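You operate a simulated robot arm through the tools that you are given. There is no shell and no other tool. Be economical: measure what you need, move in short steps, check, and stop when the job is done.

Carry out the task below with a simulated two-armed robot. There is one attempt and no reset: what you move stays moved.

Task
Stack the carton labelled "springs" from the packing table top on top of the carton that says "pads". Stack the 20 yellow cap from the packing table top on top of the 25 yellow cap. Put the blue cart sponge on the drawer cabinet worktop away on the low shelf of the test cart. Open the right-hand cabinet door, fetch the green cage key and stand it on the upper shelf behind the right cabinet door and shut the door again. Press the keypad key eight three times. Take the 24 steel plug from the top of mould 63 and put it on the wear plate there. Open the left-hand bench drawer, take the bolt carton on the top of mould 33 and put it away in the inside of the left bench drawer, then shut the drawer. The order is free. Set down upright: green cage key.
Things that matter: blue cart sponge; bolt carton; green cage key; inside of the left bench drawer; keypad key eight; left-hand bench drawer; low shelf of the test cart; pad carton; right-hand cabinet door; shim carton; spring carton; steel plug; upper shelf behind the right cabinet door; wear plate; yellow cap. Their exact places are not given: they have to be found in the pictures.

Only the result counts: the job must be done as asked and must still hold three seconds after the hand-in. Knocking over, shifting, dropping, spilling or breaking anything else fails it. A push-on lid holds only when it is set on centred and level and pressed home; a screw cap is set on level and turned clockwise until tight.

Robot
Two 7-joint arms with two-finger parallel grippers on one trunk, on a base that drives. Base frame: it is fixed to the floor where the robot stands at the start and does not move with it; the origin is under the middle of the robot, x ahead of it, y to its left, z up; the surface under the hand at the start is at about z = 860. Lengths are in mm, angles in degrees, forces in N, time in s.
The left shoulder is at the start at [71, 156, 1080], the right one opposite. Places, roughly: blue cart sponge (5x10x3 cm) [700, 700, 900]; bolt carton [-2500, 1000, 750]; green cage key [-5250, 6000, 750]; inside of the left bench drawer [400, 4900, 700]; keypad key eight [-3100, -700, 800]; left-hand bench drawer [300, 4900, 700]; low shelf of the test cart [-2000, 4400, 200]; pad carton, shim carton, spring carton [500, 0, 1000]; right-hand cabinet door [-2300, 5900, 400]; steel plug [-2750, 1250, 750]; upper shelf behind the right cabinet door [-2300, 6100, 400]; wear plate [-3000, 1250, 750]; yellow cap [750, 0, 750]. Payload 3.91 kg a hand.
The TCP of each hand is the grasp point between the finger pads, 30 mm short of the fingertips. In the tool frame z runs along the fingers and y along their closing line. The gripper opens to 110 mm. The fingers are 20 mm wide and 10 mm thick; the gripper's body (48 by 112 mm) begins 55 mm behind the TCP.
Orientation is told as [roll, pitch, yaw] about the base's x, y, z axes, in that order, counted from this pose: with the fingers straight down and closing along the base's y, the tool's x points along the base's -x, its y along +y and its z along -z.

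Tools
- The arms move only by the tool play_rows. It takes "left_rows", "right_rows" or both (then of equal length, played together; a hand with none holds still); each is a list of rows, each a list of 7 numbers: the shift along the base's x, y, z in units of 150 mm (1.0 is 150 mm), then the turn, a rotation vector about the base's x, y, z in units of 120 degrees (1.0 is 120 degrees), then the closure in counts, from 0 (fully open) to 255 (shut). In form: [[x, y, z, rx, ry, rz, grip], ...]. A call has 1 to 20 rows; each row is the pose to reach, as a shift and turn from the pose commanded when the call began. A call with a number of a shift or a turn outside -1 to 1 is refused whole. Rows are played at 5 a second. More than 50 mm and 8.6 degrees between two rows, or a gripper value outside its range, and nothing of the call is played. A pose out of reach is approached as far as the arm can. The call stops where the force on the tool passes 40 N (or 10 N more than at its start, if that is more) or the arm is blocked; 0.2 s more then pass. The fingers move at their own pace (about 108 mm/s each) and stop on an object; they squeeze with about 20 N. The grip force told is the motor's: it shows also when the fingers shut on nothing. Time passes only in rows, and 0.2 s behind the last, so rows that repeat a pose let the fingers close. The reply holds the time, the measured pose of the TCP, the force on the tool along the base axes, the opening and the grip force, in the units named above and with some noise, with the torque about the TCP (base axes, N m) and any sound that the robot's microphone picked up.
- Cameras (640 x 400 px; columns grow to the right, rows downward): "scene" is now at [148.2, 5, 1310.6]; the picture's right is [0.14, -0.99, 0.00], its down [-0.54, -0.08, -0.84] and it looks along [0.83, 0.12, -0.54] (base axes); focal length 276 px, centre (320, 200). "left" rides on the left gripper at [72, -17, -103] in its tool frame; the picture's right is [0.23, 0.97, 0.00], its down [-0.76, 0.18, -0.62] and it looks along [-0.61, 0.14, 0.78] (tool axes); focal length 222 px, centre (320, 200). "right" rides on the right gripper at [72, 17, -103] in its tool frame; the picture's right is [-0.23, 0.97, 0.00], its down [-0.76, -0.18, -0.62] and it looks along [-0.61, -0.14, 0.78] (tool axes); focal length 222 px, centre (320, 200).
- grab_frame(camera): a new picture of that camera. No time passes.
- slide_trunk(by): slides the trunk up (or, below 0, down) by that many mm; the arms and the scene camera ride with it, the base frame stays. It gives what a move gives, with no picture.
- roll_base(legs): drives the robot by 1 to 6 legs, each [ahead, left, turn to the left] in mm, mm and degrees, along the robot's own axes; the way and the turn of a leg run together, so that a leg with both is an arc; at most 1500 mm and 180 degrees a leg. The arms and the cameras ride along, it lands a little off, and it stops where it bumps. It gives what a move gives.
- pan_tilt(pan, tilt): turns the head with the scene camera to pan (to the left, within 86 degrees either way) and tilt (down, from -29 to 69), counted from straight ahead of the robot. It gives what a move gives.
- pixel_to_xyz(camera, pixels): for up to 12 pixels [column, row] of the newest picture of that camera ("zoom" is the newest enlarged one), the place [x, y, z] in the base frame of the surface seen there, good to about 3 mm, but the place of the scene camera against the robot may be out by one fixed shift of up to 12 mm in any direction. No time passes.
- enlarge(camera, box): a new picture of the part [left, top, right, bottom] of that camera's present view, enlarged. No time passes.
- sign_off(): hands the job in; it is judged then, once.

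Keep the steps short. Do not move on a guess: measure, check each grasp and each placing, and mend mistakes. In all there are 329 turns and 234 pictures (those below and enlarged ones count). Leave the grippers open and the arms clear of the work at the hand-in unless told otherwise, and finish with a single line.

The tools are called after ">>>" by a JSON object that holds its "method" and its "body". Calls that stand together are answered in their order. play_rows: Moves the arms, as the interface text tells. Its arguments: {"type":"object","properties":{"left_rows":{"type":"array","items":{"type":"array","items":{"type":"number"}}},"right_rows":{"type":"array","items":{"type":"array","items":{"type":"number"}}}},"required":[]} The other tools are called the same way: slide_trunk (by) slides the trunk up or down; roll_base (legs) drives the base; pan_tilt (pan, tilt) turns the head that bears the scene camera; grab_frame (camera) takes a picture; pixel_to_xyz (camera, pixels) gives the place of the surface under pixels of a picture; enlarge (camera, box) takes an enlarged picture of a part of a camera's view; sign_off () hands the job in.

At the start:

```text
time_s: 0.0
left_position: [757.2, 505.6, 1164.1]
left_orientation: [0.0, 0.0, 0.0]
left_force: [-1.2, 0.7, -0.2]
left_ft_torque: [0.01, -0.01, 0.0]
left_finger_gap: 109.8
left_grasp_force: 0.1
right_position: [713.3, -194.0, 1179.3]
right_orientation: [0.1, 0.1, 0.0]
right_force: [0.5, -0.7, -0.3]
right_ft_torque: [0.0, 0.03, -0.02]
right_finger_gap: 110.1
right_grasp_force: 0.1
trunk travel left (down, up): [-525.0, 415.0]
robot x, y, heading: [-1.2, 1.8, -0.2]
head pan, tilt: [8.1, 32.7]
```

scene: 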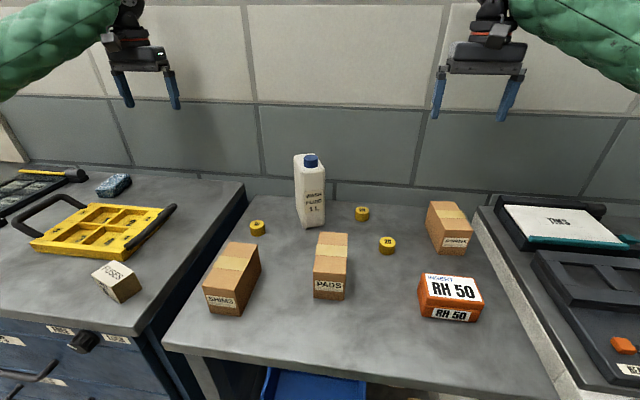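
right: 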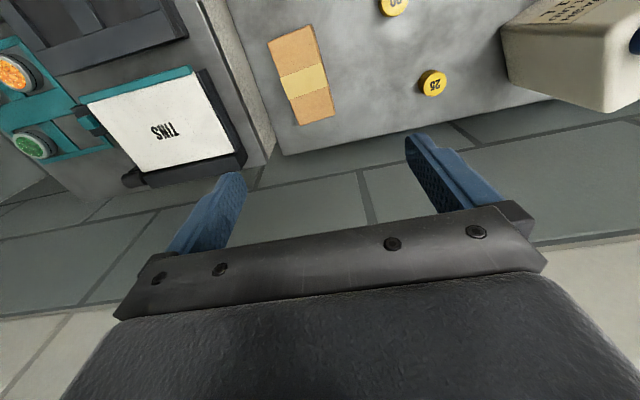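
left: 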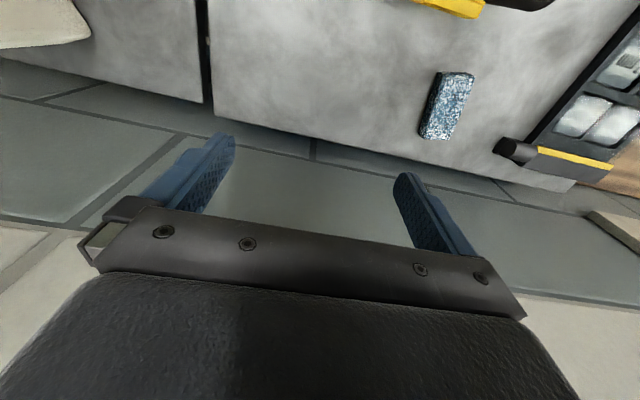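

I see cartons "shims" (left), "pads" (middle), another at right (450,240), and yellow caps at (257,227), (362,213), (387,245). I enlarge the area to read labels.

>>> {"method": "enlarge", "body": {"camera": "scene", "box": [190, 180, 350, 330]}}

>>> {"method": "enlarge", "body": {"camera": "scene", "box": [340, 180, 500, 330]}}

```text
2.67 times, centred on (270, 255) of scene
```

zoom: 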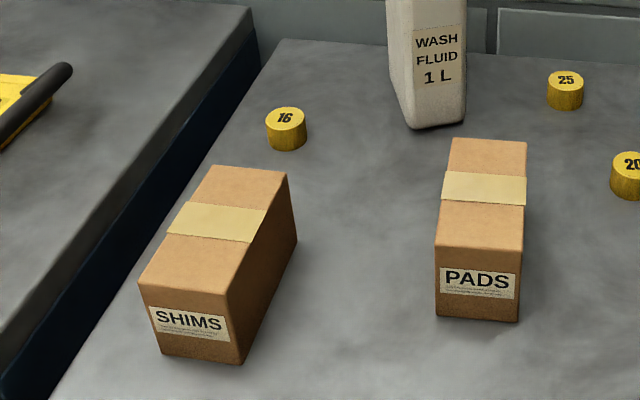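

```text
2.67 times, centred on (420, 255) of scene
```

zoom: 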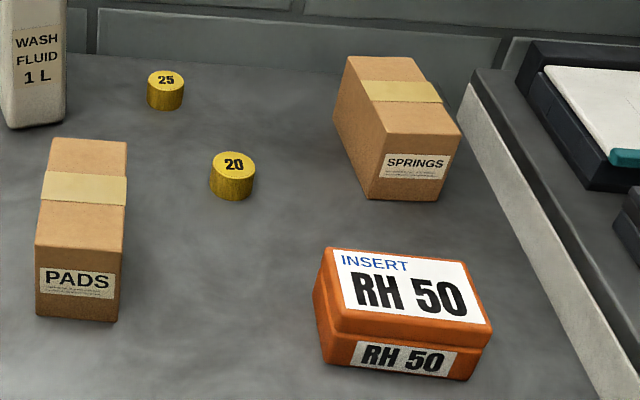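

The springs carton is on the right, cap 25 at the back and cap 20 in front. I measure carton corners and caps in the newest zoom.

>>> {"method": "pixel_to_xyz", "body": {"camera": "zoom", "pixels": [[351, 60], [409, 60], [456, 122], [386, 131], [415, 190], [55, 142], [123, 145], [117, 243], [40, 243], [165, 79], [233, 163], [300, 220]]}}

>>> {"method": "grab_frame", "body": {"camera": "right"}}

```text
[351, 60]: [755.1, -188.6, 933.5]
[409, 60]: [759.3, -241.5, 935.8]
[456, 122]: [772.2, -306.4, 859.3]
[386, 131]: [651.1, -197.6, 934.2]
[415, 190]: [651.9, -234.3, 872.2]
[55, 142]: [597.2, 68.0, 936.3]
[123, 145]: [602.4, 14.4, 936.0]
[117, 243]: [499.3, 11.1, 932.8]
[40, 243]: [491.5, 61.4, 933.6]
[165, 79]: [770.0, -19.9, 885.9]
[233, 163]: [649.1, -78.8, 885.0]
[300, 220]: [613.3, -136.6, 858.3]
```

```text
228 pictures are left
```

right: 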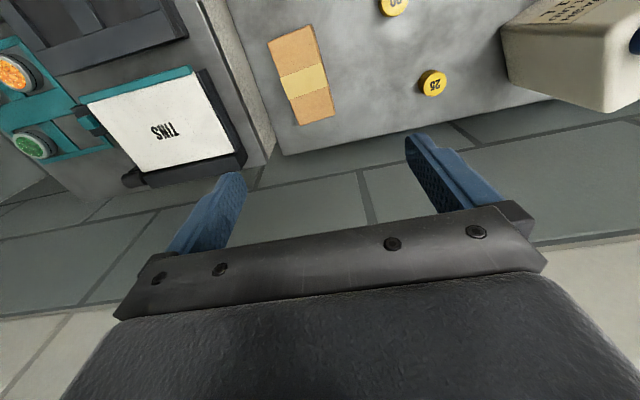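

>>> {"method": "pixel_to_xyz", "body": {"camera": "right", "pixels": [[269, 43], [309, 28], [333, 115], [299, 122], [432, 83], [393, 4]]}}

```text
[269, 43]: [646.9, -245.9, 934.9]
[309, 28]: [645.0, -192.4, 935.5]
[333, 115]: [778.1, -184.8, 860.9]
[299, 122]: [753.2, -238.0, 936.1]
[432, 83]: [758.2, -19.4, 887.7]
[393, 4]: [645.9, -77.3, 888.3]
```

Springs carton is centred near (700,-217), top z 935, turned about +4°. I lower the right hand over it.

>>> {"method": "play_rows", "body": {"right_rows": [[-0.02, -0.04, -0.25, 0, 0, 0.02, 0], [-0.05, -0.09, -0.5, 0, 0, 0.033, 0], [-0.087, -0.15, -0.75, 0, 0, 0.033, 0], [-0.087, -0.15, -1.0, 0, 0, 0.033, 0], [-0.087, -0.15, -1.0, 0, 0, 0.033, 0]]}}

>>> {"method": "grab_frame", "body": {"camera": "right"}}

```text
time_s: 1.2
left_position: [756.6, 505.2, 1164.6]
left_orientation: [0.0, 0.0, 0.1]
left_force: [-0.2, 0.4, -0.4]
left_ft_torque: [0.0, -0.01, -0.02]
left_finger_gap: 110.1
left_grasp_force: 0.1
right_position: [700.2, -217.3, 1029.9]
right_orientation: [0.0, 0.1, 3.9]
right_force: [0.1, -0.4, 0.8]
right_ft_torque: [-0.01, -0.05, 0.01]
right_finger_gap: 110.2
right_grasp_force: 0.3
trunk travel left (down, up): [-525.0, 415.0]
robot x, y, heading: [-0.3, 2.4, 0.0]
head pan, tilt: [8.1, 32.7]
```

```text
227 pictures are left
```

right: 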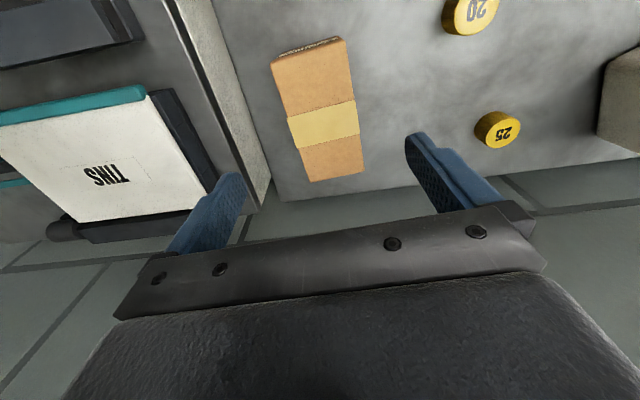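

>>> {"method": "pixel_to_xyz", "body": {"camera": "right", "pixels": [[274, 62], [342, 40], [365, 170], [311, 180], [320, 115], [498, 125], [470, 12], [480, 60], [240, 190]]}}

```text
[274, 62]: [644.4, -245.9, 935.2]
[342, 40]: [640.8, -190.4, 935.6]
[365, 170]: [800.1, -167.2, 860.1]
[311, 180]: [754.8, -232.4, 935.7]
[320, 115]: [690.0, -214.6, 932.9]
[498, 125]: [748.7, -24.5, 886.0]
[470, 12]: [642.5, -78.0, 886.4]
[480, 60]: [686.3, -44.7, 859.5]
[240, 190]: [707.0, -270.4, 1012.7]
```

Carton centre is about (699,-213), yaw ~5°. I go down to z≈908 and close.

>>> {"method": "play_rows", "body": {"right_rows": [[0, 0.03, -0.27, 0, 0, 0.01, 0], [0, 0.03, -0.54, 0, 0, 0.01, 0], [0, 0.03, -0.81, 0, 0, 0.01, 0], [0, 0.03, -0.81, 0, 0, 0.01, 0], [0, 0.03, -0.81, 0, 0, 0.01, 255], [0, 0.03, -0.81, 0, 0, 0.01, 255], [0, 0.03, -0.81, 0, 0, 0.01, 255], [0, 0.03, -0.81, 0, 0, 0.01, 255]]}}

>>> {"method": "enlarge", "body": {"camera": "scene", "box": [200, 140, 520, 340]}}

```text
time_s: 3.0
left_position: [749.5, 512.0, 1167.5]
left_orientation: [-0.3, -0.5, 0.0]
left_force: [-0.5, -0.2, 0.1]
left_ft_torque: [-0.02, -0.01, -0.01]
left_finger_gap: 109.8
left_grasp_force: 0.1
right_position: [692.8, -208.6, 915.9]
right_orientation: [-0.5, -0.5, 5.0]
right_force: [0.3, 0.5, 0.2]
right_ft_torque: [0.0, 0.0, 0.02]
right_finger_gap: 59.8
right_grasp_force: 20.0
trunk travel left (down, up): [-525.0, 415.0]
robot x, y, heading: [0.5, 2.5, -0.3]
head pan, tilt: [8.1, 32.7]
heard: click
```

```text
2.00 times, centred on (360, 240) of scene
```

zoom: 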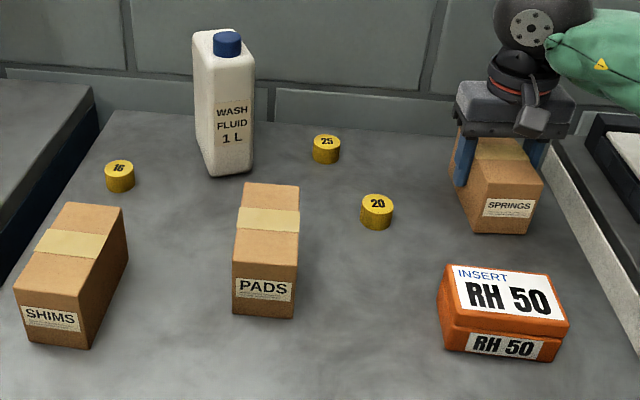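

The carton is gripped (gap 59.8), though both reported poses shifted by several mm with a "click". I lift and recheck.

>>> {"method": "play_rows", "body": {"right_rows": [[0, 0, 0.2, 0, 0, 0, 255], [0, 0, 0.45, 0, 0, 0, 255], [0, 0, 0.7, 0, 0, 0, 255], [0, 0, 0.95, 0, 0, 0, 255], [0, 0, 0.95, 0, 0, 0, 255]]}}

>>> {"method": "grab_frame", "body": {"camera": "scene"}}

>>> {"method": "grab_frame", "body": {"camera": "right"}}

```text
time_s: 4.2
left_position: [757.2, 506.1, 1164.9]
left_orientation: [0.0, -0.1, 0.0]
left_force: [-0.3, 0.6, 0.1]
left_ft_torque: [-0.02, 0.03, 0.0]
left_finger_gap: 109.9
left_grasp_force: 0.0
right_position: [699.7, -212.0, 1050.1]
right_orientation: [-0.1, 0.0, 5.1]
right_force: [-0.5, -0.3, 0.2]
right_ft_torque: [-0.01, 0.0, 0.03]
right_finger_gap: 0.0
right_grasp_force: 20.1
trunk travel left (down, up): [-525.0, 415.0]
robot x, y, heading: [-1.4, 0.7, -0.0]
head pan, tilt: [8.1, 32.7]
```

```text
225 pictures are left
```

scene: 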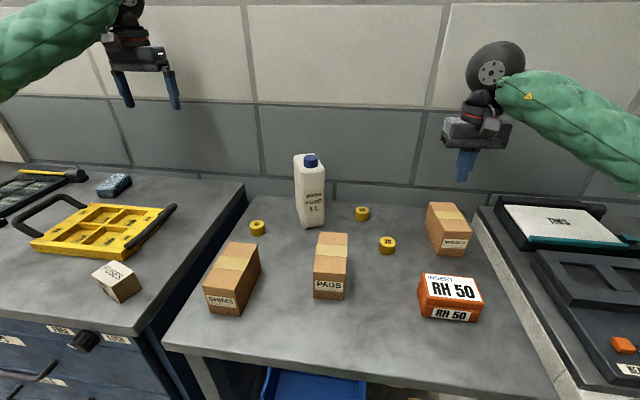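

```text
224 pictures are left
```

right: 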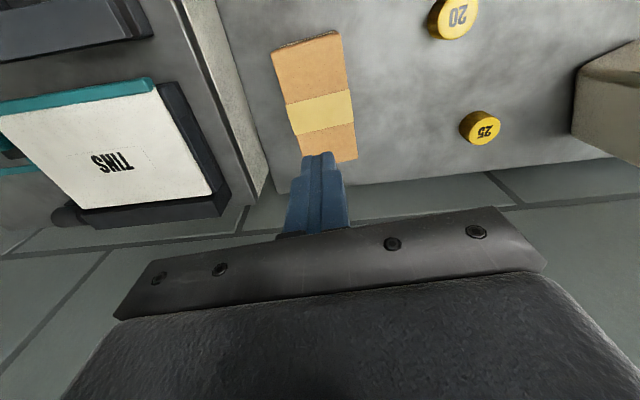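

The carton slipped out and stayed on the table (gap 0). I measure it again before regripping lower.

>>> {"method": "pixel_to_xyz", "body": {"camera": "right", "pixels": [[276, 54], [338, 38], [354, 158], [308, 155], [282, 95], [346, 85], [345, 140], [240, 150]]}}

>>> {"method": "enlarge", "body": {"camera": "right", "box": [230, 20, 390, 180]}}

```text
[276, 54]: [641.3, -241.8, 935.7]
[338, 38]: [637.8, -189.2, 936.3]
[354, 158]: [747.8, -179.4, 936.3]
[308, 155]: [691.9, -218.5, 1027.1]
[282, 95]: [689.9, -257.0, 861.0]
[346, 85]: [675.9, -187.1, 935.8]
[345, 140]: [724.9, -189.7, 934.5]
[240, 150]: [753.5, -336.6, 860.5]
```

```text
2.50 times, centred on (310, 100) of right
```

zoom: 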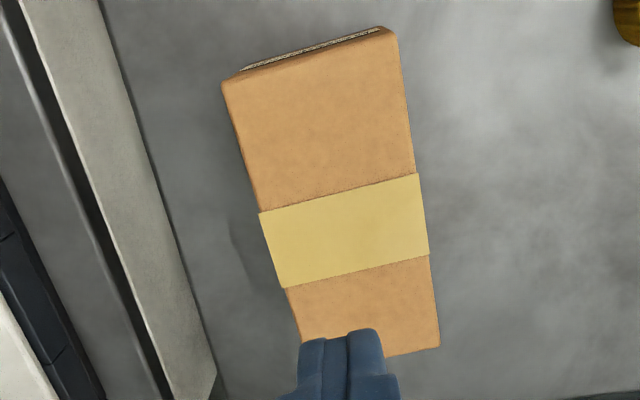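

I open, descend to z≈902 on the centre (694,-210), close, and wait longer.

>>> {"method": "play_rows", "body": {"right_rows": [[-0.035, 0.01, 0, 0, 0, 0, 0], [-0.035, 0.01, 0, 0, 0, 0, 0], [-0.035, 0.01, -0.25, 0, 0, 0, 0], [-0.035, 0.01, -0.5, 0, 0, 0, 0], [-0.035, 0.01, -0.75, 0, 0, 0, 0], [-0.035, 0.01, -0.98, 0, 0, 0, 0], [-0.035, 0.01, -0.98, 0, 0, 0, 0]]}}

>>> {"method": "play_rows", "body": {"right_rows": [[0, 0, 0, 0, 0, 0, 120], [0, 0, 0, 0, 0, 0, 255], [0, 0, 0, 0, 0, 0, 255], [0, 0, 0, 0, 0, 0, 255], [0, 0, 0, 0, 0, 0, 255], [0, 0, 0, 0, 0, 0, 255]]}}

```text
time_s: 5.8
left_position: [750.6, 520.4, 1165.8]
left_orientation: [-0.7, -0.2, 0.2]
left_force: [-0.2, 0.6, 0.3]
left_ft_torque: [-0.04, 0.01, -0.03]
left_finger_gap: 110.1
left_grasp_force: 0.1
right_position: [693.5, -202.1, 918.8]
right_orientation: [-0.9, -0.8, 5.0]
right_force: [0.9, -0.2, -0.8]
right_ft_torque: [-0.02, 0.01, 0.0]
right_finger_gap: 110.1
right_grasp_force: 0.1
trunk travel left (down, up): [-525.0, 415.0]
robot x, y, heading: [-0.6, 0.6, 0.2]
head pan, tilt: [8.1, 32.7]
heard: click
```

```text
time_s: 7.2
left_position: [749.4, 518.7, 1167.6]
left_orientation: [-0.7, -0.4, 0.0]
left_force: [0.1, -0.3, -0.4]
left_ft_torque: [-0.01, 0.04, 0.03]
left_finger_gap: 109.8
left_grasp_force: 0.2
right_position: [688.7, -201.2, 918.1]
right_orientation: [-0.8, -0.9, 5.1]
right_force: [0.1, -2.2, 1.2]
right_ft_torque: [0.01, 0.21, 0.09]
right_finger_gap: 59.9
right_grasp_force: 20.1
trunk travel left (down, up): [-525.0, 415.0]
robot x, y, heading: [-1.8, 0.2, -0.1]
head pan, tilt: [8.1, 32.7]
```

Something blocks the arm at z≈918 before the hand touches (tilt, click, no tool force). I look around the right arm.

>>> {"method": "pan_tilt", "body": {"pan": -35, "tilt": 35}}

>>> {"method": "grab_frame", "body": {"camera": "scene"}}

>>> {"method": "grab_frame", "body": {"camera": "right"}}

```text
time_s: 8.3
left_position: [747.9, 518.2, 1165.3]
left_orientation: [-0.7, -0.6, -0.1]
left_force: [0.9, -0.1, 0.6]
left_ft_torque: [-0.02, -0.03, 0.02]
left_finger_gap: 110.0
left_grasp_force: 0.1
right_position: [689.4, -201.3, 918.7]
right_orientation: [-0.8, -0.9, 5.1]
right_force: [1.2, 1.3, 8.0]
right_ft_torque: [0.39, 0.28, -0.05]
right_finger_gap: 59.9
right_grasp_force: 20.4
trunk travel left (down, up): [-525.0, 415.0]
robot x, y, heading: [-3.1, 3.4, -0.1]
head pan, tilt: [-35.0, 35.0]
```

```text
222 pictures are left
```

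scene: 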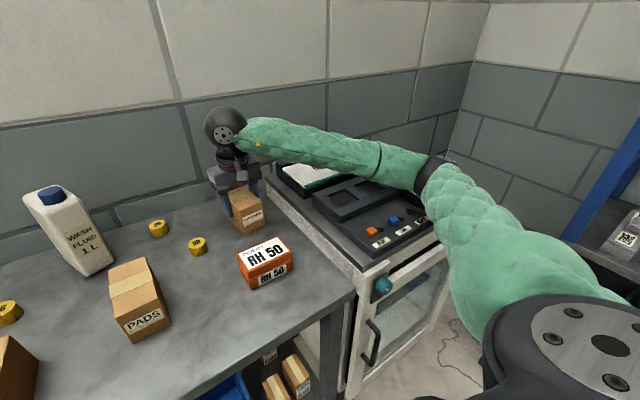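

```text
221 pictures are left
```

right: 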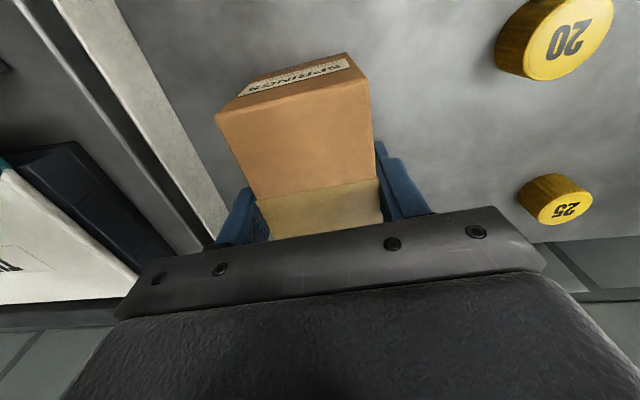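

The forearm is resting on the machine beside the table, so the elbow is too low. I release and raise the trunk so the arm comes from above.

>>> {"method": "play_rows", "body": {"right_rows": [[0, 0, 0, 0, 0, 0, 0], [0, 0, 0, 0, 0, 0, 0], [0, 0, 0, 0, 0, 0, 0]]}}

>>> {"method": "slide_trunk", "body": {"by": 220}}

>>> {"method": "grab_frame", "body": {"camera": "scene"}}

>>> {"method": "grab_frame", "body": {"camera": "right"}}

```text
time_s: 9.1
left_position: [748.1, 518.9, 1167.4]
left_orientation: [-0.7, -0.4, -0.1]
left_force: [0.4, 0.2, -1.2]
left_ft_torque: [0.01, 0.04, -0.01]
left_finger_gap: 110.2
left_grasp_force: 0.1
right_position: [687.5, -201.6, 918.1]
right_orientation: [-0.7, -0.9, 5.1]
right_force: [0.3, -0.1, -0.3]
right_ft_torque: [0.0, 0.0, -0.03]
right_finger_gap: 109.9
right_grasp_force: 0.0
trunk travel left (down, up): [-525.0, 415.0]
robot x, y, heading: [-2.3, 0.3, -0.3]
head pan, tilt: [-35.0, 35.0]
```

```text
time_s: 11.4
left_position: [757.0, 504.7, 1384.7]
left_orientation: [0.0, 0.0, 0.0]
left_force: [-0.5, -0.5, 1.1]
left_ft_torque: [-0.01, -0.01, -0.03]
left_finger_gap: 110.2
left_grasp_force: 0.0
right_position: [694.5, -211.5, 1122.8]
right_orientation: [-0.1, 0.0, 5.2]
right_force: [-0.4, 0.5, -0.2]
right_ft_torque: [-0.01, 0.05, 0.01]
right_finger_gap: 110.2
right_grasp_force: 0.1
trunk travel left (down, up): [-745.0, 195.0]
robot x, y, heading: [1.3, 3.0, -0.0]
head pan, tilt: [-35.0, 35.0]
```

```text
220 pictures are left
```

scene: 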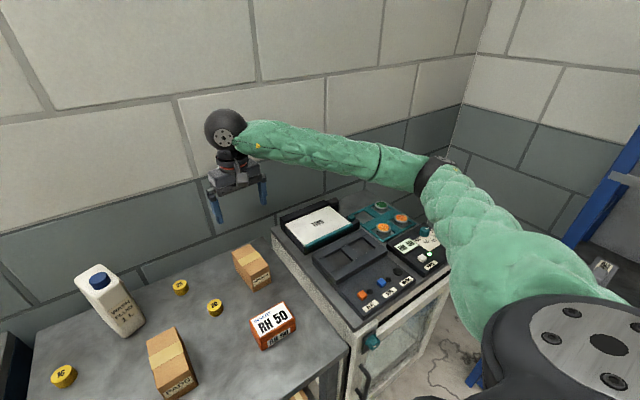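

```text
219 pictures are left
```

right: 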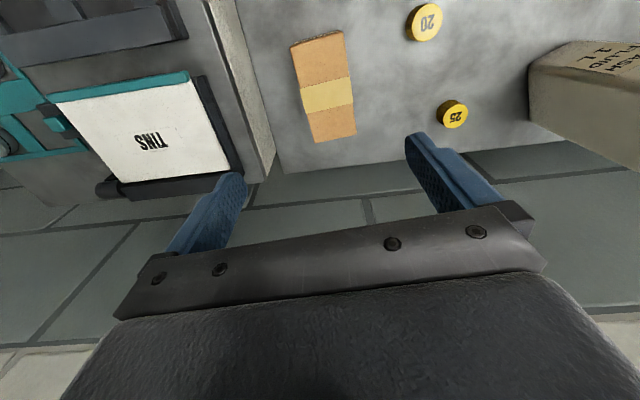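

Undisturbed and clear now. I remeasure the carton.

>>> {"method": "pixel_to_xyz", "body": {"camera": "right", "pixels": [[293, 48], [341, 34], [355, 134], [316, 141], [332, 92], [453, 114], [426, 22], [442, 65]]}}

>>> {"method": "play_rows", "body": {"right_rows": [[0, 0, -0.25, 0, 0, 0, 0], [0, 0, -0.5, 0, 0, 0, 0], [0, 0, -0.75, 0, 0, 0, 0], [0, 0, -0.75, 0, 0, 0, 0]]}}

>>> {"method": "grab_frame", "body": {"camera": "scene"}}

>>> {"method": "grab_frame", "body": {"camera": "right"}}

```text
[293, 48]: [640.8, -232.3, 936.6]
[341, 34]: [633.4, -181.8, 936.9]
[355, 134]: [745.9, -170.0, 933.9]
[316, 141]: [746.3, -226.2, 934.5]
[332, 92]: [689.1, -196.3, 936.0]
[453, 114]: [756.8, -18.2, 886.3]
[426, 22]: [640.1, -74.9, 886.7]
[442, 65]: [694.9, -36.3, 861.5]
```

```text
time_s: 12.4
left_position: [756.4, 506.0, 1384.3]
left_orientation: [0.0, 0.0, 0.0]
left_force: [0.4, 0.7, -0.3]
left_ft_torque: [-0.03, 0.04, 0.0]
left_finger_gap: 110.0
left_grasp_force: 0.0
right_position: [695.8, -210.0, 1011.1]
right_orientation: [0.0, 0.0, 5.0]
right_force: [-1.1, -0.8, -0.4]
right_ft_torque: [-0.04, 0.02, -0.02]
right_finger_gap: 109.9
right_grasp_force: 0.0
trunk travel left (down, up): [-745.0, 195.0]
robot x, y, heading: [-0.1, 2.9, 0.1]
head pan, tilt: [-35.0, 35.0]
```

```text
218 pictures are left
```

scene: 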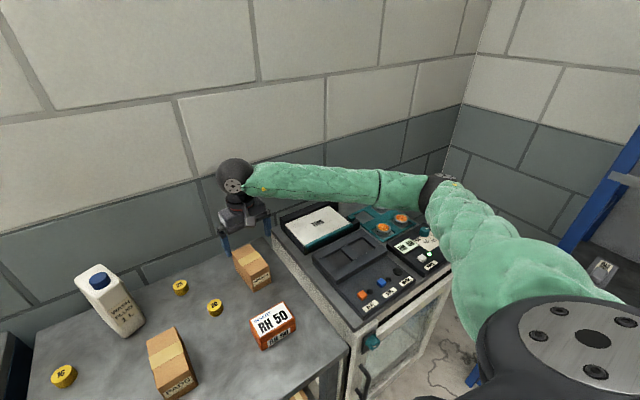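

```text
217 pictures are left
```

right: 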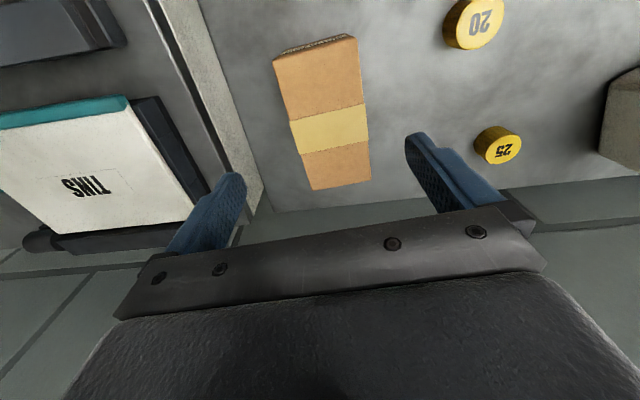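

>>> {"method": "pixel_to_xyz", "body": {"camera": "right", "pixels": [[278, 62], [353, 42], [369, 178], [313, 187]]}}

```text
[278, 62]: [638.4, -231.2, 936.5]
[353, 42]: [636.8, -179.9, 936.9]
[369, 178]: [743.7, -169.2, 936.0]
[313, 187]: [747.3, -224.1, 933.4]
```

Carton centre (691,-201), yaw 5°. Descend to z≈903 and close.

>>> {"method": "play_rows", "body": {"right_rows": [[-0.02, 0.06, -0.1, 0, 0, 0, 0], [-0.02, 0.06, -0.35, 0, 0, 0, 0], [-0.02, 0.06, -0.6, 0, 0, 0, 0], [-0.02, 0.06, -0.72, 0, 0, 0, 0], [-0.02, 0.06, -0.72, 0, 0, 0, 0], [-0.02, 0.06, -0.72, 0, 0, 0, 255], [-0.02, 0.06, -0.72, 0, 0, 0, 255], [-0.02, 0.06, -0.72, 0, 0, 0, 255], [-0.02, 0.06, -0.72, 0, 0, 0, 255], [-0.02, 0.06, -0.72, 0, 0, 0, 255]]}}

```text
time_s: 14.6
left_position: [758.5, 505.5, 1385.1]
left_orientation: [0.0, 0.0, 0.1]
left_force: [1.4, -0.9, 0.9]
left_ft_torque: [0.0, 0.05, -0.01]
left_finger_gap: 110.0
left_grasp_force: 0.1
right_position: [692.3, -200.9, 903.4]
right_orientation: [0.0, 0.0, 5.1]
right_force: [-0.9, 0.4, 0.3]
right_ft_torque: [-0.01, -0.06, 0.0]
right_finger_gap: 59.7
right_grasp_force: 20.2
trunk travel left (down, up): [-745.0, 195.0]
robot x, y, heading: [0.3, -5.1, 0.0]
head pan, tilt: [-35.0, 35.0]
```

No blocking now; the grip reads 59.7. I lift gently and check.

>>> {"method": "play_rows", "body": {"right_rows": [[0, 0, 0.05, 0, 0, 0, 255], [0, 0, 0.15, 0, 0, 0, 255], [0, 0, 0.35, 0, 0, 0, 255], [0, 0, 0.6, 0, 0, 0, 255], [0, 0, 0.8, 0, 0, 0, 255], [0, 0, 0.9, 0, 0, 0, 255]]}}

>>> {"method": "pan_tilt", "body": {"pan": 5, "tilt": 45}}

>>> {"method": "grab_frame", "body": {"camera": "scene"}}

>>> {"method": "grab_frame", "body": {"camera": "right"}}

```text
time_s: 16.0
left_position: [757.4, 506.0, 1384.4]
left_orientation: [0.0, -0.1, 0.0]
left_force: [-1.1, 1.7, 0.1]
left_ft_torque: [0.0, 0.01, 0.02]
left_finger_gap: 110.0
left_grasp_force: 0.0
right_position: [691.8, -202.1, 1037.7]
right_orientation: [0.0, 0.0, 4.9]
right_force: [0.0, 0.1, -3.5]
right_ft_torque: [0.01, -0.02, -0.01]
right_finger_gap: 59.7
right_grasp_force: 20.1
trunk travel left (down, up): [-745.0, 195.0]
robot x, y, heading: [-2.4, 1.1, -0.2]
head pan, tilt: [-35.0, 35.0]
```

```text
time_s: 17.1
left_position: [757.2, 505.0, 1385.2]
left_orientation: [0.1, 0.1, 0.0]
left_force: [0.1, -0.4, 1.0]
left_ft_torque: [0.01, -0.02, 0.02]
left_finger_gap: 109.9
left_grasp_force: 0.1
right_position: [692.1, -202.1, 1037.4]
right_orientation: [-0.1, 0.0, 5.1]
right_force: [0.0, 0.0, -3.3]
right_ft_torque: [0.01, -0.01, 0.04]
right_finger_gap: 60.1
right_grasp_force: 20.0
trunk travel left (down, up): [-745.0, 195.0]
robot x, y, heading: [0.2, -3.4, -0.3]
head pan, tilt: [5.0, 45.0]
```

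```text
216 pictures are left
```

scene: 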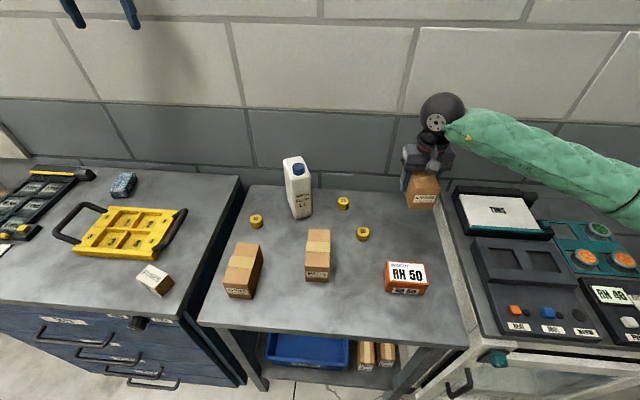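

```text
215 pictures are left
```

right: 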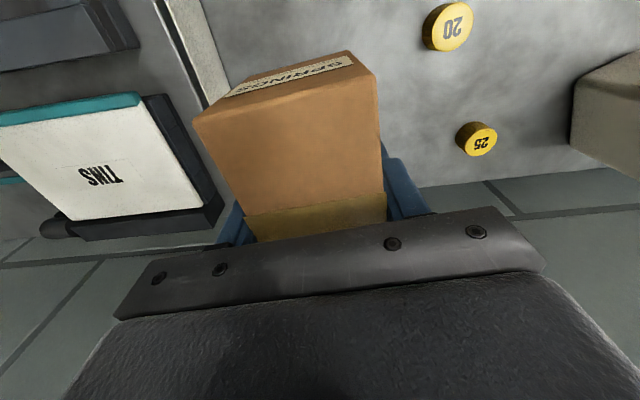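

Lifted well (3.4 N load). I move toward the pads carton, staying high, then look.

>>> {"method": "play_rows", "body": {"right_rows": [[-0.25, 0.1, 0.02, 0, 0, 0, 255], [-0.5, 0.3, 0.02, 0, 0, 0, 255], [-0.75, 0.5, 0.02, 0, 0, 0, 255], [-0.9, 0.75, 0.02, 0, 0, 0, 255], [-0.97, 1.0, 0.02, 0, 0, 0, 255]]}}

>>> {"method": "grab_frame", "body": {"camera": "right"}}

>>> {"method": "enlarge", "body": {"camera": "scene", "box": [200, 160, 460, 320]}}

```text
time_s: 18.3
left_position: [760.3, 507.3, 1383.0]
left_orientation: [-0.1, 0.1, 0.1]
left_force: [-0.1, 0.0, -1.2]
left_ft_torque: [-0.02, 0.02, 0.02]
left_finger_gap: 109.9
left_grasp_force: 0.1
right_position: [547.6, -50.2, 1040.4]
right_orientation: [-0.1, 0.1, 5.1]
right_force: [-0.9, 0.1, -3.7]
right_ft_torque: [-0.02, -0.04, 0.0]
right_finger_gap: 60.2
right_grasp_force: 20.7
trunk travel left (down, up): [-745.0, 195.0]
robot x, y, heading: [2.0, 0.6, 0.1]
head pan, tilt: [5.0, 45.0]
```

```text
214 pictures are left
```

right: 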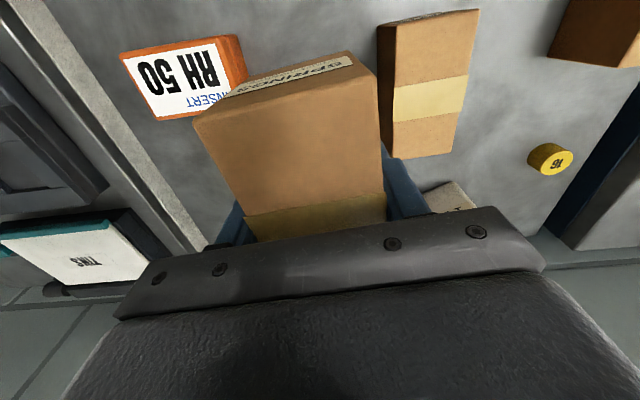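

```text
2.46 times, centred on (330, 240) of scene
```

zoom: 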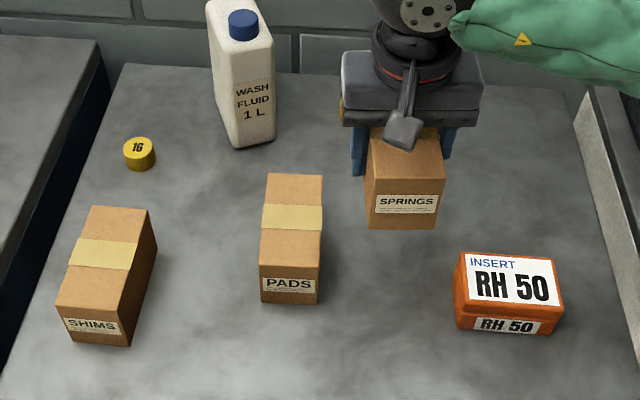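

>>> {"method": "pixel_to_xyz", "body": {"camera": "right", "pixels": [[398, 30], [476, 14], [452, 151], [393, 155], [345, 60], [226, 95], [465, 60], [400, 150]]}}

>>> {"method": "pixel_to_xyz", "body": {"camera": "zoom", "pixels": [[270, 177], [320, 178], [318, 262], [263, 262], [370, 190], [440, 188], [405, 150]]}}

```text
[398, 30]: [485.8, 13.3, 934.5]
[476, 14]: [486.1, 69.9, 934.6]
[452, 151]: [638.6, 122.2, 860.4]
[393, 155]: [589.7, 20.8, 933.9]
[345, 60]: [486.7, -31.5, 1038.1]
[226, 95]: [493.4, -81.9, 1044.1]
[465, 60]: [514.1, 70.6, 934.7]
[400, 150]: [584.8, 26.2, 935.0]
```

```text
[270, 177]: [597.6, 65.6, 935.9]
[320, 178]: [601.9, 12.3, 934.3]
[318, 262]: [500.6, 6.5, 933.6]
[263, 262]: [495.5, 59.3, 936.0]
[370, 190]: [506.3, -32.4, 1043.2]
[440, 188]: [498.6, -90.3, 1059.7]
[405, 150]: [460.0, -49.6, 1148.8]
```

Pads centre is about (541,43), top 935. I move over it, hold, and look.

>>> {"method": "play_rows", "body": {"right_rows": [[-0.01, 0.25, 0, 0, 0, 0, 255], [-0.03, 0.5, 0, 0, 0, 0, 255], [-0.04, 0.627, 0, 0, 0, 0, 255], [-0.04, 0.627, -0.2, 0, 0, 0, 255], [-0.04, 0.627, -0.3, 0, 0, 0, 255], [-0.04, 0.627, -0.3, 0, 0, 0, 255]]}}

>>> {"method": "enlarge", "body": {"camera": "scene", "box": [240, 180, 400, 300]}}

>>> {"method": "grab_frame", "body": {"camera": "right"}}

```text
time_s: 19.7
left_position: [757.4, 506.1, 1384.8]
left_orientation: [0.0, 0.1, -0.1]
left_force: [-0.4, -0.2, -0.4]
left_ft_torque: [0.04, -0.01, -0.01]
left_finger_gap: 110.1
left_grasp_force: 0.0
right_position: [540.3, 41.9, 995.1]
right_orientation: [-0.1, -0.1, 5.0]
right_force: [1.0, 0.6, -3.5]
right_ft_torque: [0.0, 0.02, -0.04]
right_finger_gap: 59.8
right_grasp_force: 19.9
trunk travel left (down, up): [-745.0, 195.0]
robot x, y, heading: [2.6, -0.8, 0.1]
head pan, tilt: [5.0, 45.0]
```

```text
3.33 times, centred on (320, 240) of scene
```

zoom: 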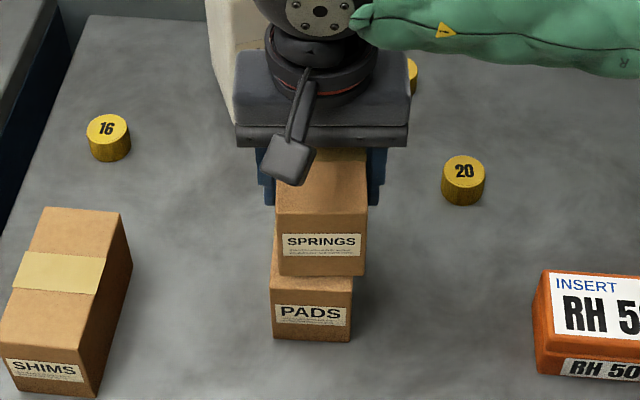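

```text
211 pictures are left
```

right: 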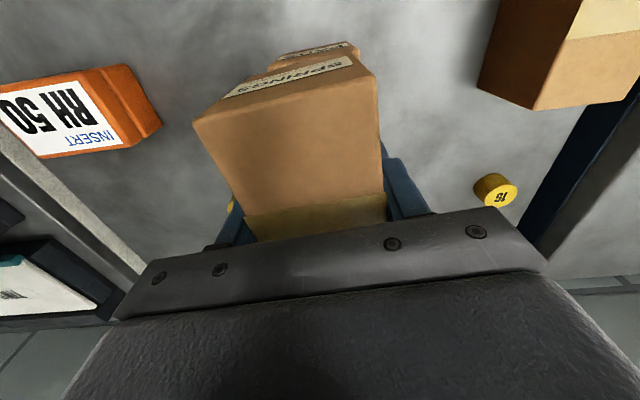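

>>> {"method": "pixel_to_xyz", "body": {"camera": "zoom", "pixels": [[281, 255], [362, 258], [276, 310], [348, 312], [282, 225], [362, 225]]}}

```text
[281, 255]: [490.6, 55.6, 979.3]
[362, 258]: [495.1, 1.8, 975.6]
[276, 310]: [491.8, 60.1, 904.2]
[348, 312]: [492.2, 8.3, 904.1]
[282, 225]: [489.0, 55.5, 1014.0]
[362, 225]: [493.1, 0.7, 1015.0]
```

Springs is ~5 mm too far right; I shift +5 mm in y and lower in small steps.

>>> {"method": "play_rows", "body": {"right_rows": [[0, 0.035, 0, 0, 0, -0.012, 255], [0, 0.035, -0.05, 0, 0, -0.012, 255], [0, 0.035, -0.08, 0, 0, -0.012, 255], [0, 0.035, -0.1, 0, 0, -0.012, 255], [0, 0.035, -0.11, 0, 0, -0.012, 255], [0, 0.035, -0.12, 0, 0, -0.012, 255]]}}

>>> {"method": "enlarge", "body": {"camera": "scene", "box": [240, 180, 400, 300]}}

```text
time_s: 21.1
left_position: [756.3, 506.1, 1384.8]
left_orientation: [0.0, 0.0, 0.0]
left_force: [1.0, 0.0, 0.0]
left_ft_torque: [-0.01, 0.02, -0.02]
left_finger_gap: 109.8
left_grasp_force: 0.0
right_position: [539.9, 47.7, 976.9]
right_orientation: [-0.1, 0.0, 3.7]
right_force: [0.1, 0.1, -2.5]
right_ft_torque: [0.01, -0.07, -0.03]
right_finger_gap: 59.6
right_grasp_force: 19.9
trunk travel left (down, up): [-745.0, 195.0]
robot x, y, heading: [-0.3, 1.0, -0.1]
head pan, tilt: [5.0, 45.0]
```

```text
3.33 times, centred on (320, 240) of scene
```

zoom: 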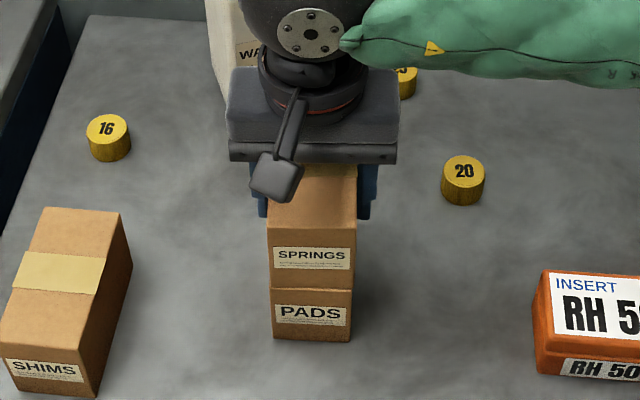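

Nearly touching. I lower 2 mm more, release, and rise.

>>> {"method": "play_rows", "body": {"right_rows": [[0, 0, -0.007, 0, 0, 0, 255], [0, 0, -0.014, 0, 0, 0, 255], [0, 0, -0.014, 0, 0, 0, 200], [0, 0, -0.014, 0, 0, 0, 100], [0, 0, -0.014, 0, 0, 0, 0], [0, 0, -0.014, 0, 0, 0, 0], [0, 0, 0.2, 0, 0, 0, 0], [0, 0, 0.5, 0, 0, 0, 0], [0, 0, 0.8, 0, 0, 0, 0], [0.05, -0.2, 1.0, 0, 0, 0, 0]]}}

>>> {"method": "enlarge", "body": {"camera": "scene", "box": [240, 180, 400, 300]}}

```text
time_s: 23.3
left_position: [755.8, 503.4, 1386.1]
left_orientation: [0.0, -0.1, 0.0]
left_force: [-0.7, -0.1, 0.1]
left_ft_torque: [0.0, -0.03, 0.0]
left_finger_gap: 110.1
left_grasp_force: 0.0
right_position: [548.7, 14.8, 1128.3]
right_orientation: [0.1, 0.0, 3.8]
right_force: [-0.5, -0.4, 0.3]
right_ft_torque: [0.0, -0.01, 0.02]
right_finger_gap: 110.1
right_grasp_force: 0.0
trunk travel left (down, up): [-745.0, 195.0]
robot x, y, heading: [0.7, 1.5, -0.2]
head pan, tilt: [5.0, 45.0]
```

```text
3.33 times, centred on (320, 240) of scene
```

zoom: 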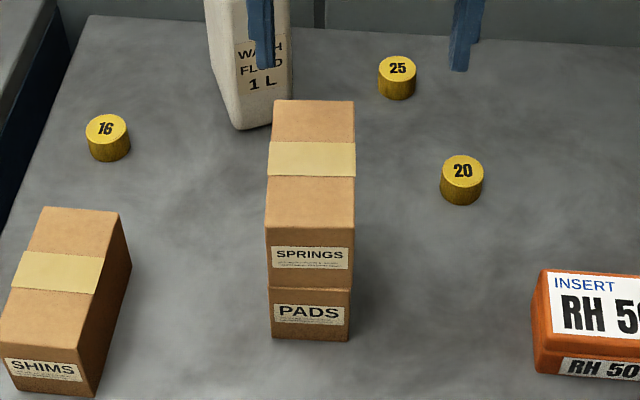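

Stacked squarely. Next, cap 20: I move the right hand over it and look.

>>> {"method": "play_rows", "body": {"right_rows": [[0.12, -0.12, 0, 0, 0, -0.01, 0], [0.3, -0.3, 0, 0, 0, -0.02, 0], [0.5, -0.5, -0.2, 0, 0, -0.03, 0], [0.62, -0.6, -0.4, 0, 0, -0.03, 0], [0.62, -0.6, -0.65, 0, 0, -0.03, 0], [0.62, -0.6, -0.8, 0, 0, -0.03, 0], [0.62, -0.6, -0.8, 0, 0, -0.03, 0]]}}

>>> {"method": "grab_frame", "body": {"camera": "right"}}

```text
refused: row 3 steps farther than a row can; nothing moved
```

```text
208 pictures are left
```

right: 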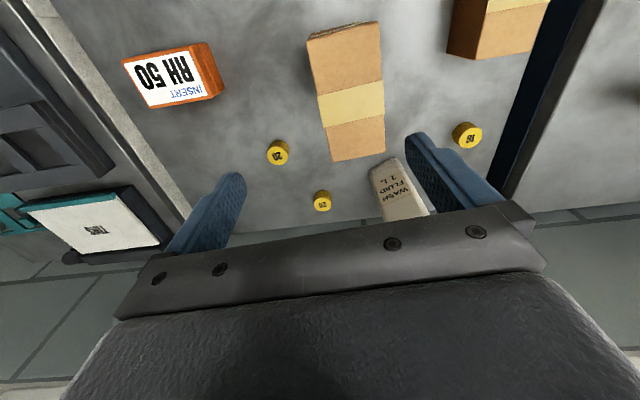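

A step was too long; I resend with shorter steps.

>>> {"method": "play_rows", "body": {"right_rows": [[0.15, -0.15, 0, 0, 0, -0.01, 0], [0.35, -0.35, 0, 0, 0, -0.02, 0], [0.5, -0.5, -0.15, 0, 0, -0.03, 0], [0.62, -0.6, -0.35, 0, 0, -0.03, 0], [0.62, -0.6, -0.6, 0, 0, -0.03, 0], [0.62, -0.6, -0.8, 0, 0, -0.03, 0], [0.62, -0.6, -0.8, 0, 0, -0.03, 0]]}}

>>> {"method": "grab_frame", "body": {"camera": "right"}}

```text
time_s: 24.9
left_position: [757.9, 505.3, 1385.3]
left_orientation: [0.1, 0.0, 0.0]
left_force: [0.5, -0.5, 0.9]
left_ft_torque: [0.02, -0.04, 0.0]
left_finger_gap: 109.9
left_grasp_force: 0.0
right_position: [640.8, -73.1, 1006.6]
right_orientation: [-0.1, 0.1, 0.1]
right_force: [0.0, 0.7, -0.1]
right_ft_torque: [0.01, 0.02, -0.02]
right_finger_gap: 109.9
right_grasp_force: 0.1
trunk travel left (down, up): [-745.0, 195.0]
robot x, y, heading: [-1.1, -2.1, -0.3]
head pan, tilt: [5.0, 45.0]
```

```text
207 pictures are left
```

right: 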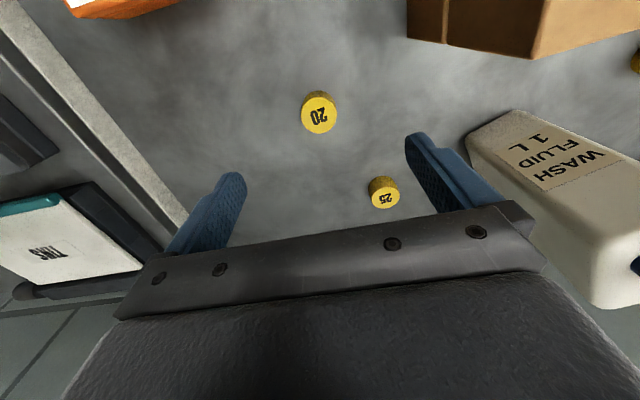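

>>> {"method": "pixel_to_xyz", "body": {"camera": "right", "pixels": [[320, 114], [304, 112], [335, 112], [320, 99], [319, 130], [383, 192], [371, 190], [396, 190], [384, 181], [383, 205]]}}

```text
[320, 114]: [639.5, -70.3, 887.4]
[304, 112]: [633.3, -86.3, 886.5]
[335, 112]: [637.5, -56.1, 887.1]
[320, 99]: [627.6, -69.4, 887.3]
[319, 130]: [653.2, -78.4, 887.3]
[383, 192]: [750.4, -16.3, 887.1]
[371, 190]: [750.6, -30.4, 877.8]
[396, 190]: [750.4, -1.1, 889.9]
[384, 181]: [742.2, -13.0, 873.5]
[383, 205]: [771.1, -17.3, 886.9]
```

Cap 20 centre ≈ (640,-71). I descend to z≈894 and close.

>>> {"method": "play_rows", "body": {"right_rows": [[0, 0.01, -0.25, 0, 0, 0, 0], [0, 0.01, -0.5, 0, 0, 0, 0], [0, 0.01, -0.7, 0, 0, 0, 0], [0, 0.01, -0.755, 0, 0, 0, 0], [0, 0.01, -0.755, 0, 0, 0, 100], [0, 0.01, -0.755, 0, 0, 0, 255], [0, 0.01, -0.755, 0, 0, 0, 255], [0, 0.01, -0.755, 0, 0, 0, 255], [0, 0.01, -0.755, 0, 0, 0, 255]]}}

>>> {"method": "grab_frame", "body": {"camera": "right"}}

```text
time_s: 26.9
left_position: [758.0, 505.5, 1383.8]
left_orientation: [0.0, 0.0, 0.0]
left_force: [0.1, -0.6, 0.0]
left_ft_torque: [-0.02, -0.05, -0.01]
left_finger_gap: 109.8
left_grasp_force: 0.2
right_position: [640.5, -71.2, 893.8]
right_orientation: [0.0, 0.0, 0.1]
right_force: [-0.2, -0.2, -0.1]
right_ft_torque: [-0.02, 0.0, -0.01]
right_finger_gap: 33.8
right_grasp_force: 19.6
trunk travel left (down, up): [-745.0, 195.0]
robot x, y, heading: [-0.9, 0.2, 0.0]
head pan, tilt: [5.0, 45.0]
```

```text
206 pictures are left
```

right: 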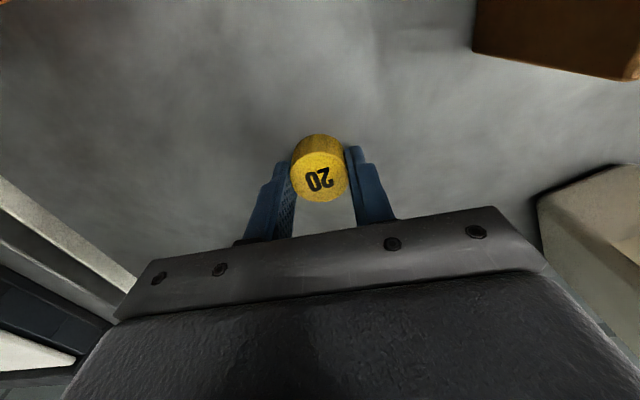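

Cap gripped (33.8). I lift 60 mm and shift toward cap 25 for a look.

>>> {"method": "play_rows", "body": {"right_rows": [[0, 0, 0.15, 0, 0, 0, 255], [0, 0, 0.4, 0, 0, 0, 255], [0.15, 0.15, 0.5, 0, 0, 0, 255], [0.3, 0.3, 0.5, 0, 0, 0, 255], [0.4, 0.37, 0.5, 0, 0, 0, 255], [0.4, 0.37, 0.5, 0, 0, 0, 255]]}}

>>> {"method": "grab_frame", "body": {"camera": "right"}}

>>> {"method": "enlarge", "body": {"camera": "scene", "box": [270, 150, 430, 270]}}

```text
time_s: 28.3
left_position: [757.1, 506.6, 1385.4]
left_orientation: [0.0, 0.0, 0.0]
left_force: [-0.3, -0.5, 0.8]
left_ft_torque: [-0.03, -0.03, -0.04]
left_finger_gap: 110.1
left_grasp_force: 0.0
right_position: [701.7, -15.4, 969.7]
right_orientation: [0.0, 0.0, 0.0]
right_force: [0.4, -0.1, -0.2]
right_ft_torque: [-0.01, 0.01, 0.0]
right_finger_gap: 33.5
right_grasp_force: 20.1
trunk travel left (down, up): [-745.0, 195.0]
robot x, y, heading: [-0.9, 1.7, -0.1]
head pan, tilt: [5.0, 45.0]
```

```text
205 pictures are left
```

right: 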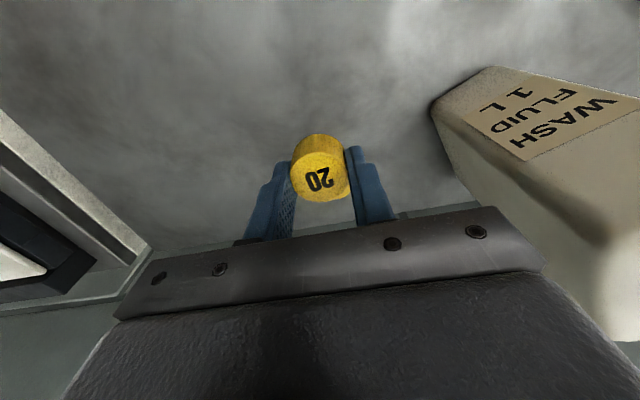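

```text
3.33 times, centred on (350, 210) of scene
```

zoom: 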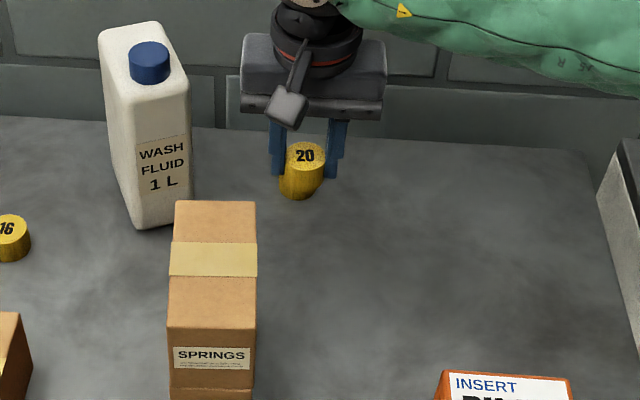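

I check the bottle clearance, then step back to see cap 25 beside the held cap.

>>> {"method": "pixel_to_xyz", "body": {"camera": "right", "pixels": [[440, 110], [445, 130], [490, 80], [475, 190], [322, 182], [304, 178], [341, 178]]}}

>>> {"method": "play_rows", "body": {"right_rows": [[-0.15, -0.25, 0, 0, 0, 0, 255], [-0.3, -0.5, 0, 0, 0, 0, 255], [-0.3, -0.65, 0, 0, 0, 0, 255], [-0.3, -0.65, 0, 0, 0, 0, 255]]}}

>>> {"method": "enlarge", "body": {"camera": "right", "box": [240, 60, 480, 210]}}

```text
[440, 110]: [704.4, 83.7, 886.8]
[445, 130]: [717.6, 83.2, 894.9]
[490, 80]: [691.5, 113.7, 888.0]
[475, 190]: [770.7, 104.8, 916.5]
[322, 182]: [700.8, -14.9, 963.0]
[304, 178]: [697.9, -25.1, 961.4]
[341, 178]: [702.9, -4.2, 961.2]
```

```text
time_s: 29.3
left_position: [757.1, 505.8, 1385.7]
left_orientation: [0.0, 0.0, 0.1]
left_force: [0.1, 0.8, 0.0]
left_ft_torque: [-0.04, -0.02, -0.03]
left_finger_gap: 110.0
left_grasp_force: 0.1
right_position: [657.1, -113.2, 970.0]
right_orientation: [0.0, -0.1, 0.1]
right_force: [1.1, -0.3, -0.5]
right_ft_torque: [-0.01, -0.02, -0.05]
right_finger_gap: 33.9
right_grasp_force: 20.0
trunk travel left (down, up): [-745.0, 195.0]
robot x, y, heading: [1.5, -3.0, -0.1]
head pan, tilt: [5.0, 45.0]
```

```text
2.67 times, centred on (360, 135) of right
```

zoom: 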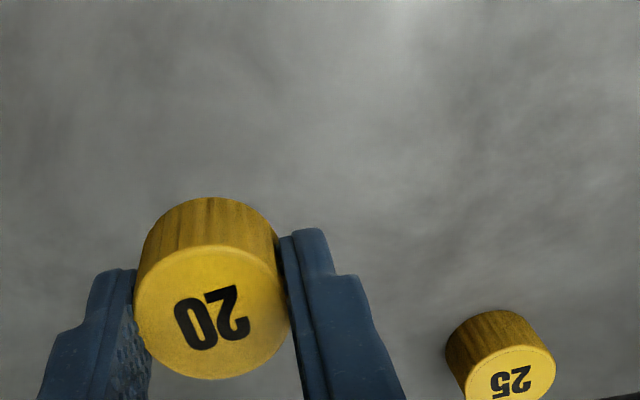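

>>> {"method": "pixel_to_xyz", "body": {"camera": "zoom", "pixels": [[510, 376], [467, 385], [553, 368], [508, 350], [500, 395], [213, 315], [145, 300], [280, 310], [215, 252], [212, 375]]}}

>>> {"method": "grab_frame", "body": {"camera": "right"}}

```text
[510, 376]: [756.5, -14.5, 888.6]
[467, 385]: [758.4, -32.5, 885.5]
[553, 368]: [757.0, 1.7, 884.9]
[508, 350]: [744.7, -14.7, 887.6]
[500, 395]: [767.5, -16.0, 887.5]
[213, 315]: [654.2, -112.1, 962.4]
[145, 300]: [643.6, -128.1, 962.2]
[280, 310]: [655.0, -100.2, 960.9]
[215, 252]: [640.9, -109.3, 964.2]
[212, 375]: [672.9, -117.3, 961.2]
```

```text
202 pictures are left
```

right: 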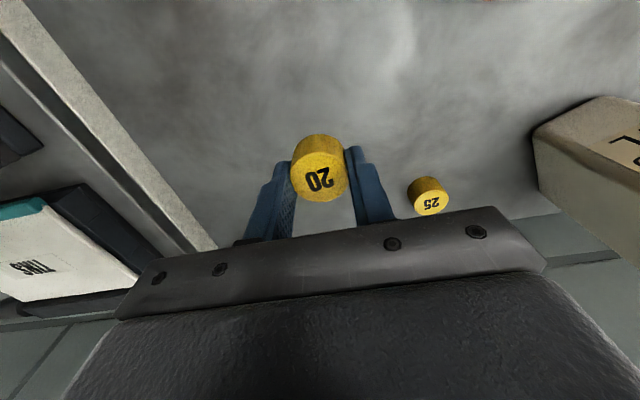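

Cap 25 centre ≈ (758,-15.5). I carry cap 20 above it, to ~8 mm clearance, and look.

>>> {"method": "play_rows", "body": {"right_rows": [[0.2, 0.2, 0, 0, 0, 0, 255], [0.4, 0.4, 0, 0, 0, 0, 255], [0.6, 0.6, 0, 0, 0, 0, 255], [0.675, 0.65, 0, 0, 0, 0, 255], [0.675, 0.65, -0.15, 0, 0, 0, 255], [0.675, 0.65, -0.26, 0, 0, 0, 255], [0.675, 0.65, -0.26, 0, 0, 0, 255]]}}

>>> {"method": "enlarge", "body": {"camera": "scene", "box": [305, 170, 385, 230]}}

>>> {"method": "enlarge", "body": {"camera": "right", "box": [240, 90, 400, 210]}}

```text
time_s: 30.9
left_position: [757.8, 506.6, 1385.9]
left_orientation: [0.0, -0.1, -0.1]
left_force: [-0.4, 0.1, -0.5]
left_ft_torque: [-0.01, -0.01, 0.01]
left_finger_gap: 110.1
left_grasp_force: 0.1
right_position: [757.6, -15.1, 928.9]
right_orientation: [0.1, 0.0, 0.2]
right_force: [-0.3, 0.1, -0.2]
right_ft_torque: [-0.01, -0.02, 0.01]
right_finger_gap: 33.7
right_grasp_force: 20.2
trunk travel left (down, up): [-745.0, 195.0]
robot x, y, heading: [0.8, 0.7, -0.1]
head pan, tilt: [5.0, 45.0]
```

```text
6.67 times, centred on (345, 200) of scene
```

zoom: 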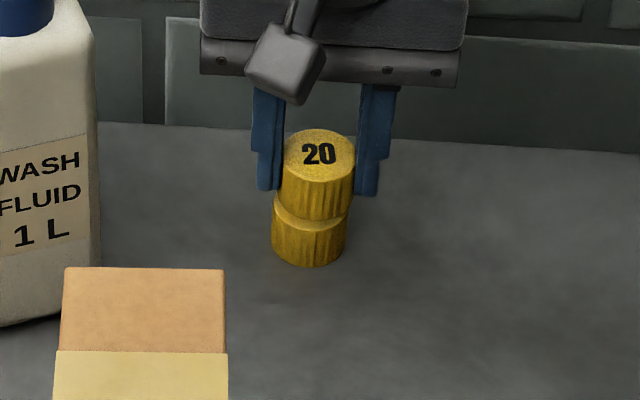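

```text
3.33 times, centred on (320, 150) of right
```

zoom: 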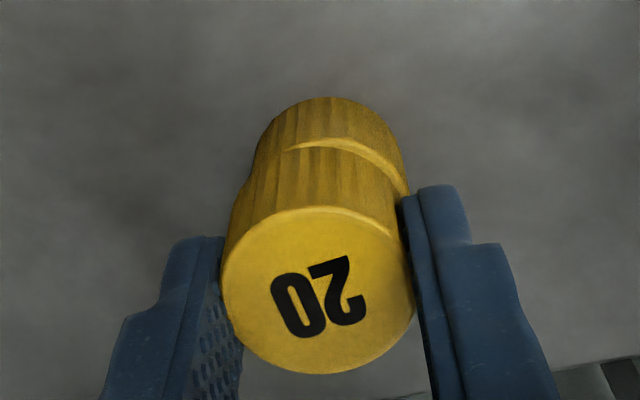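

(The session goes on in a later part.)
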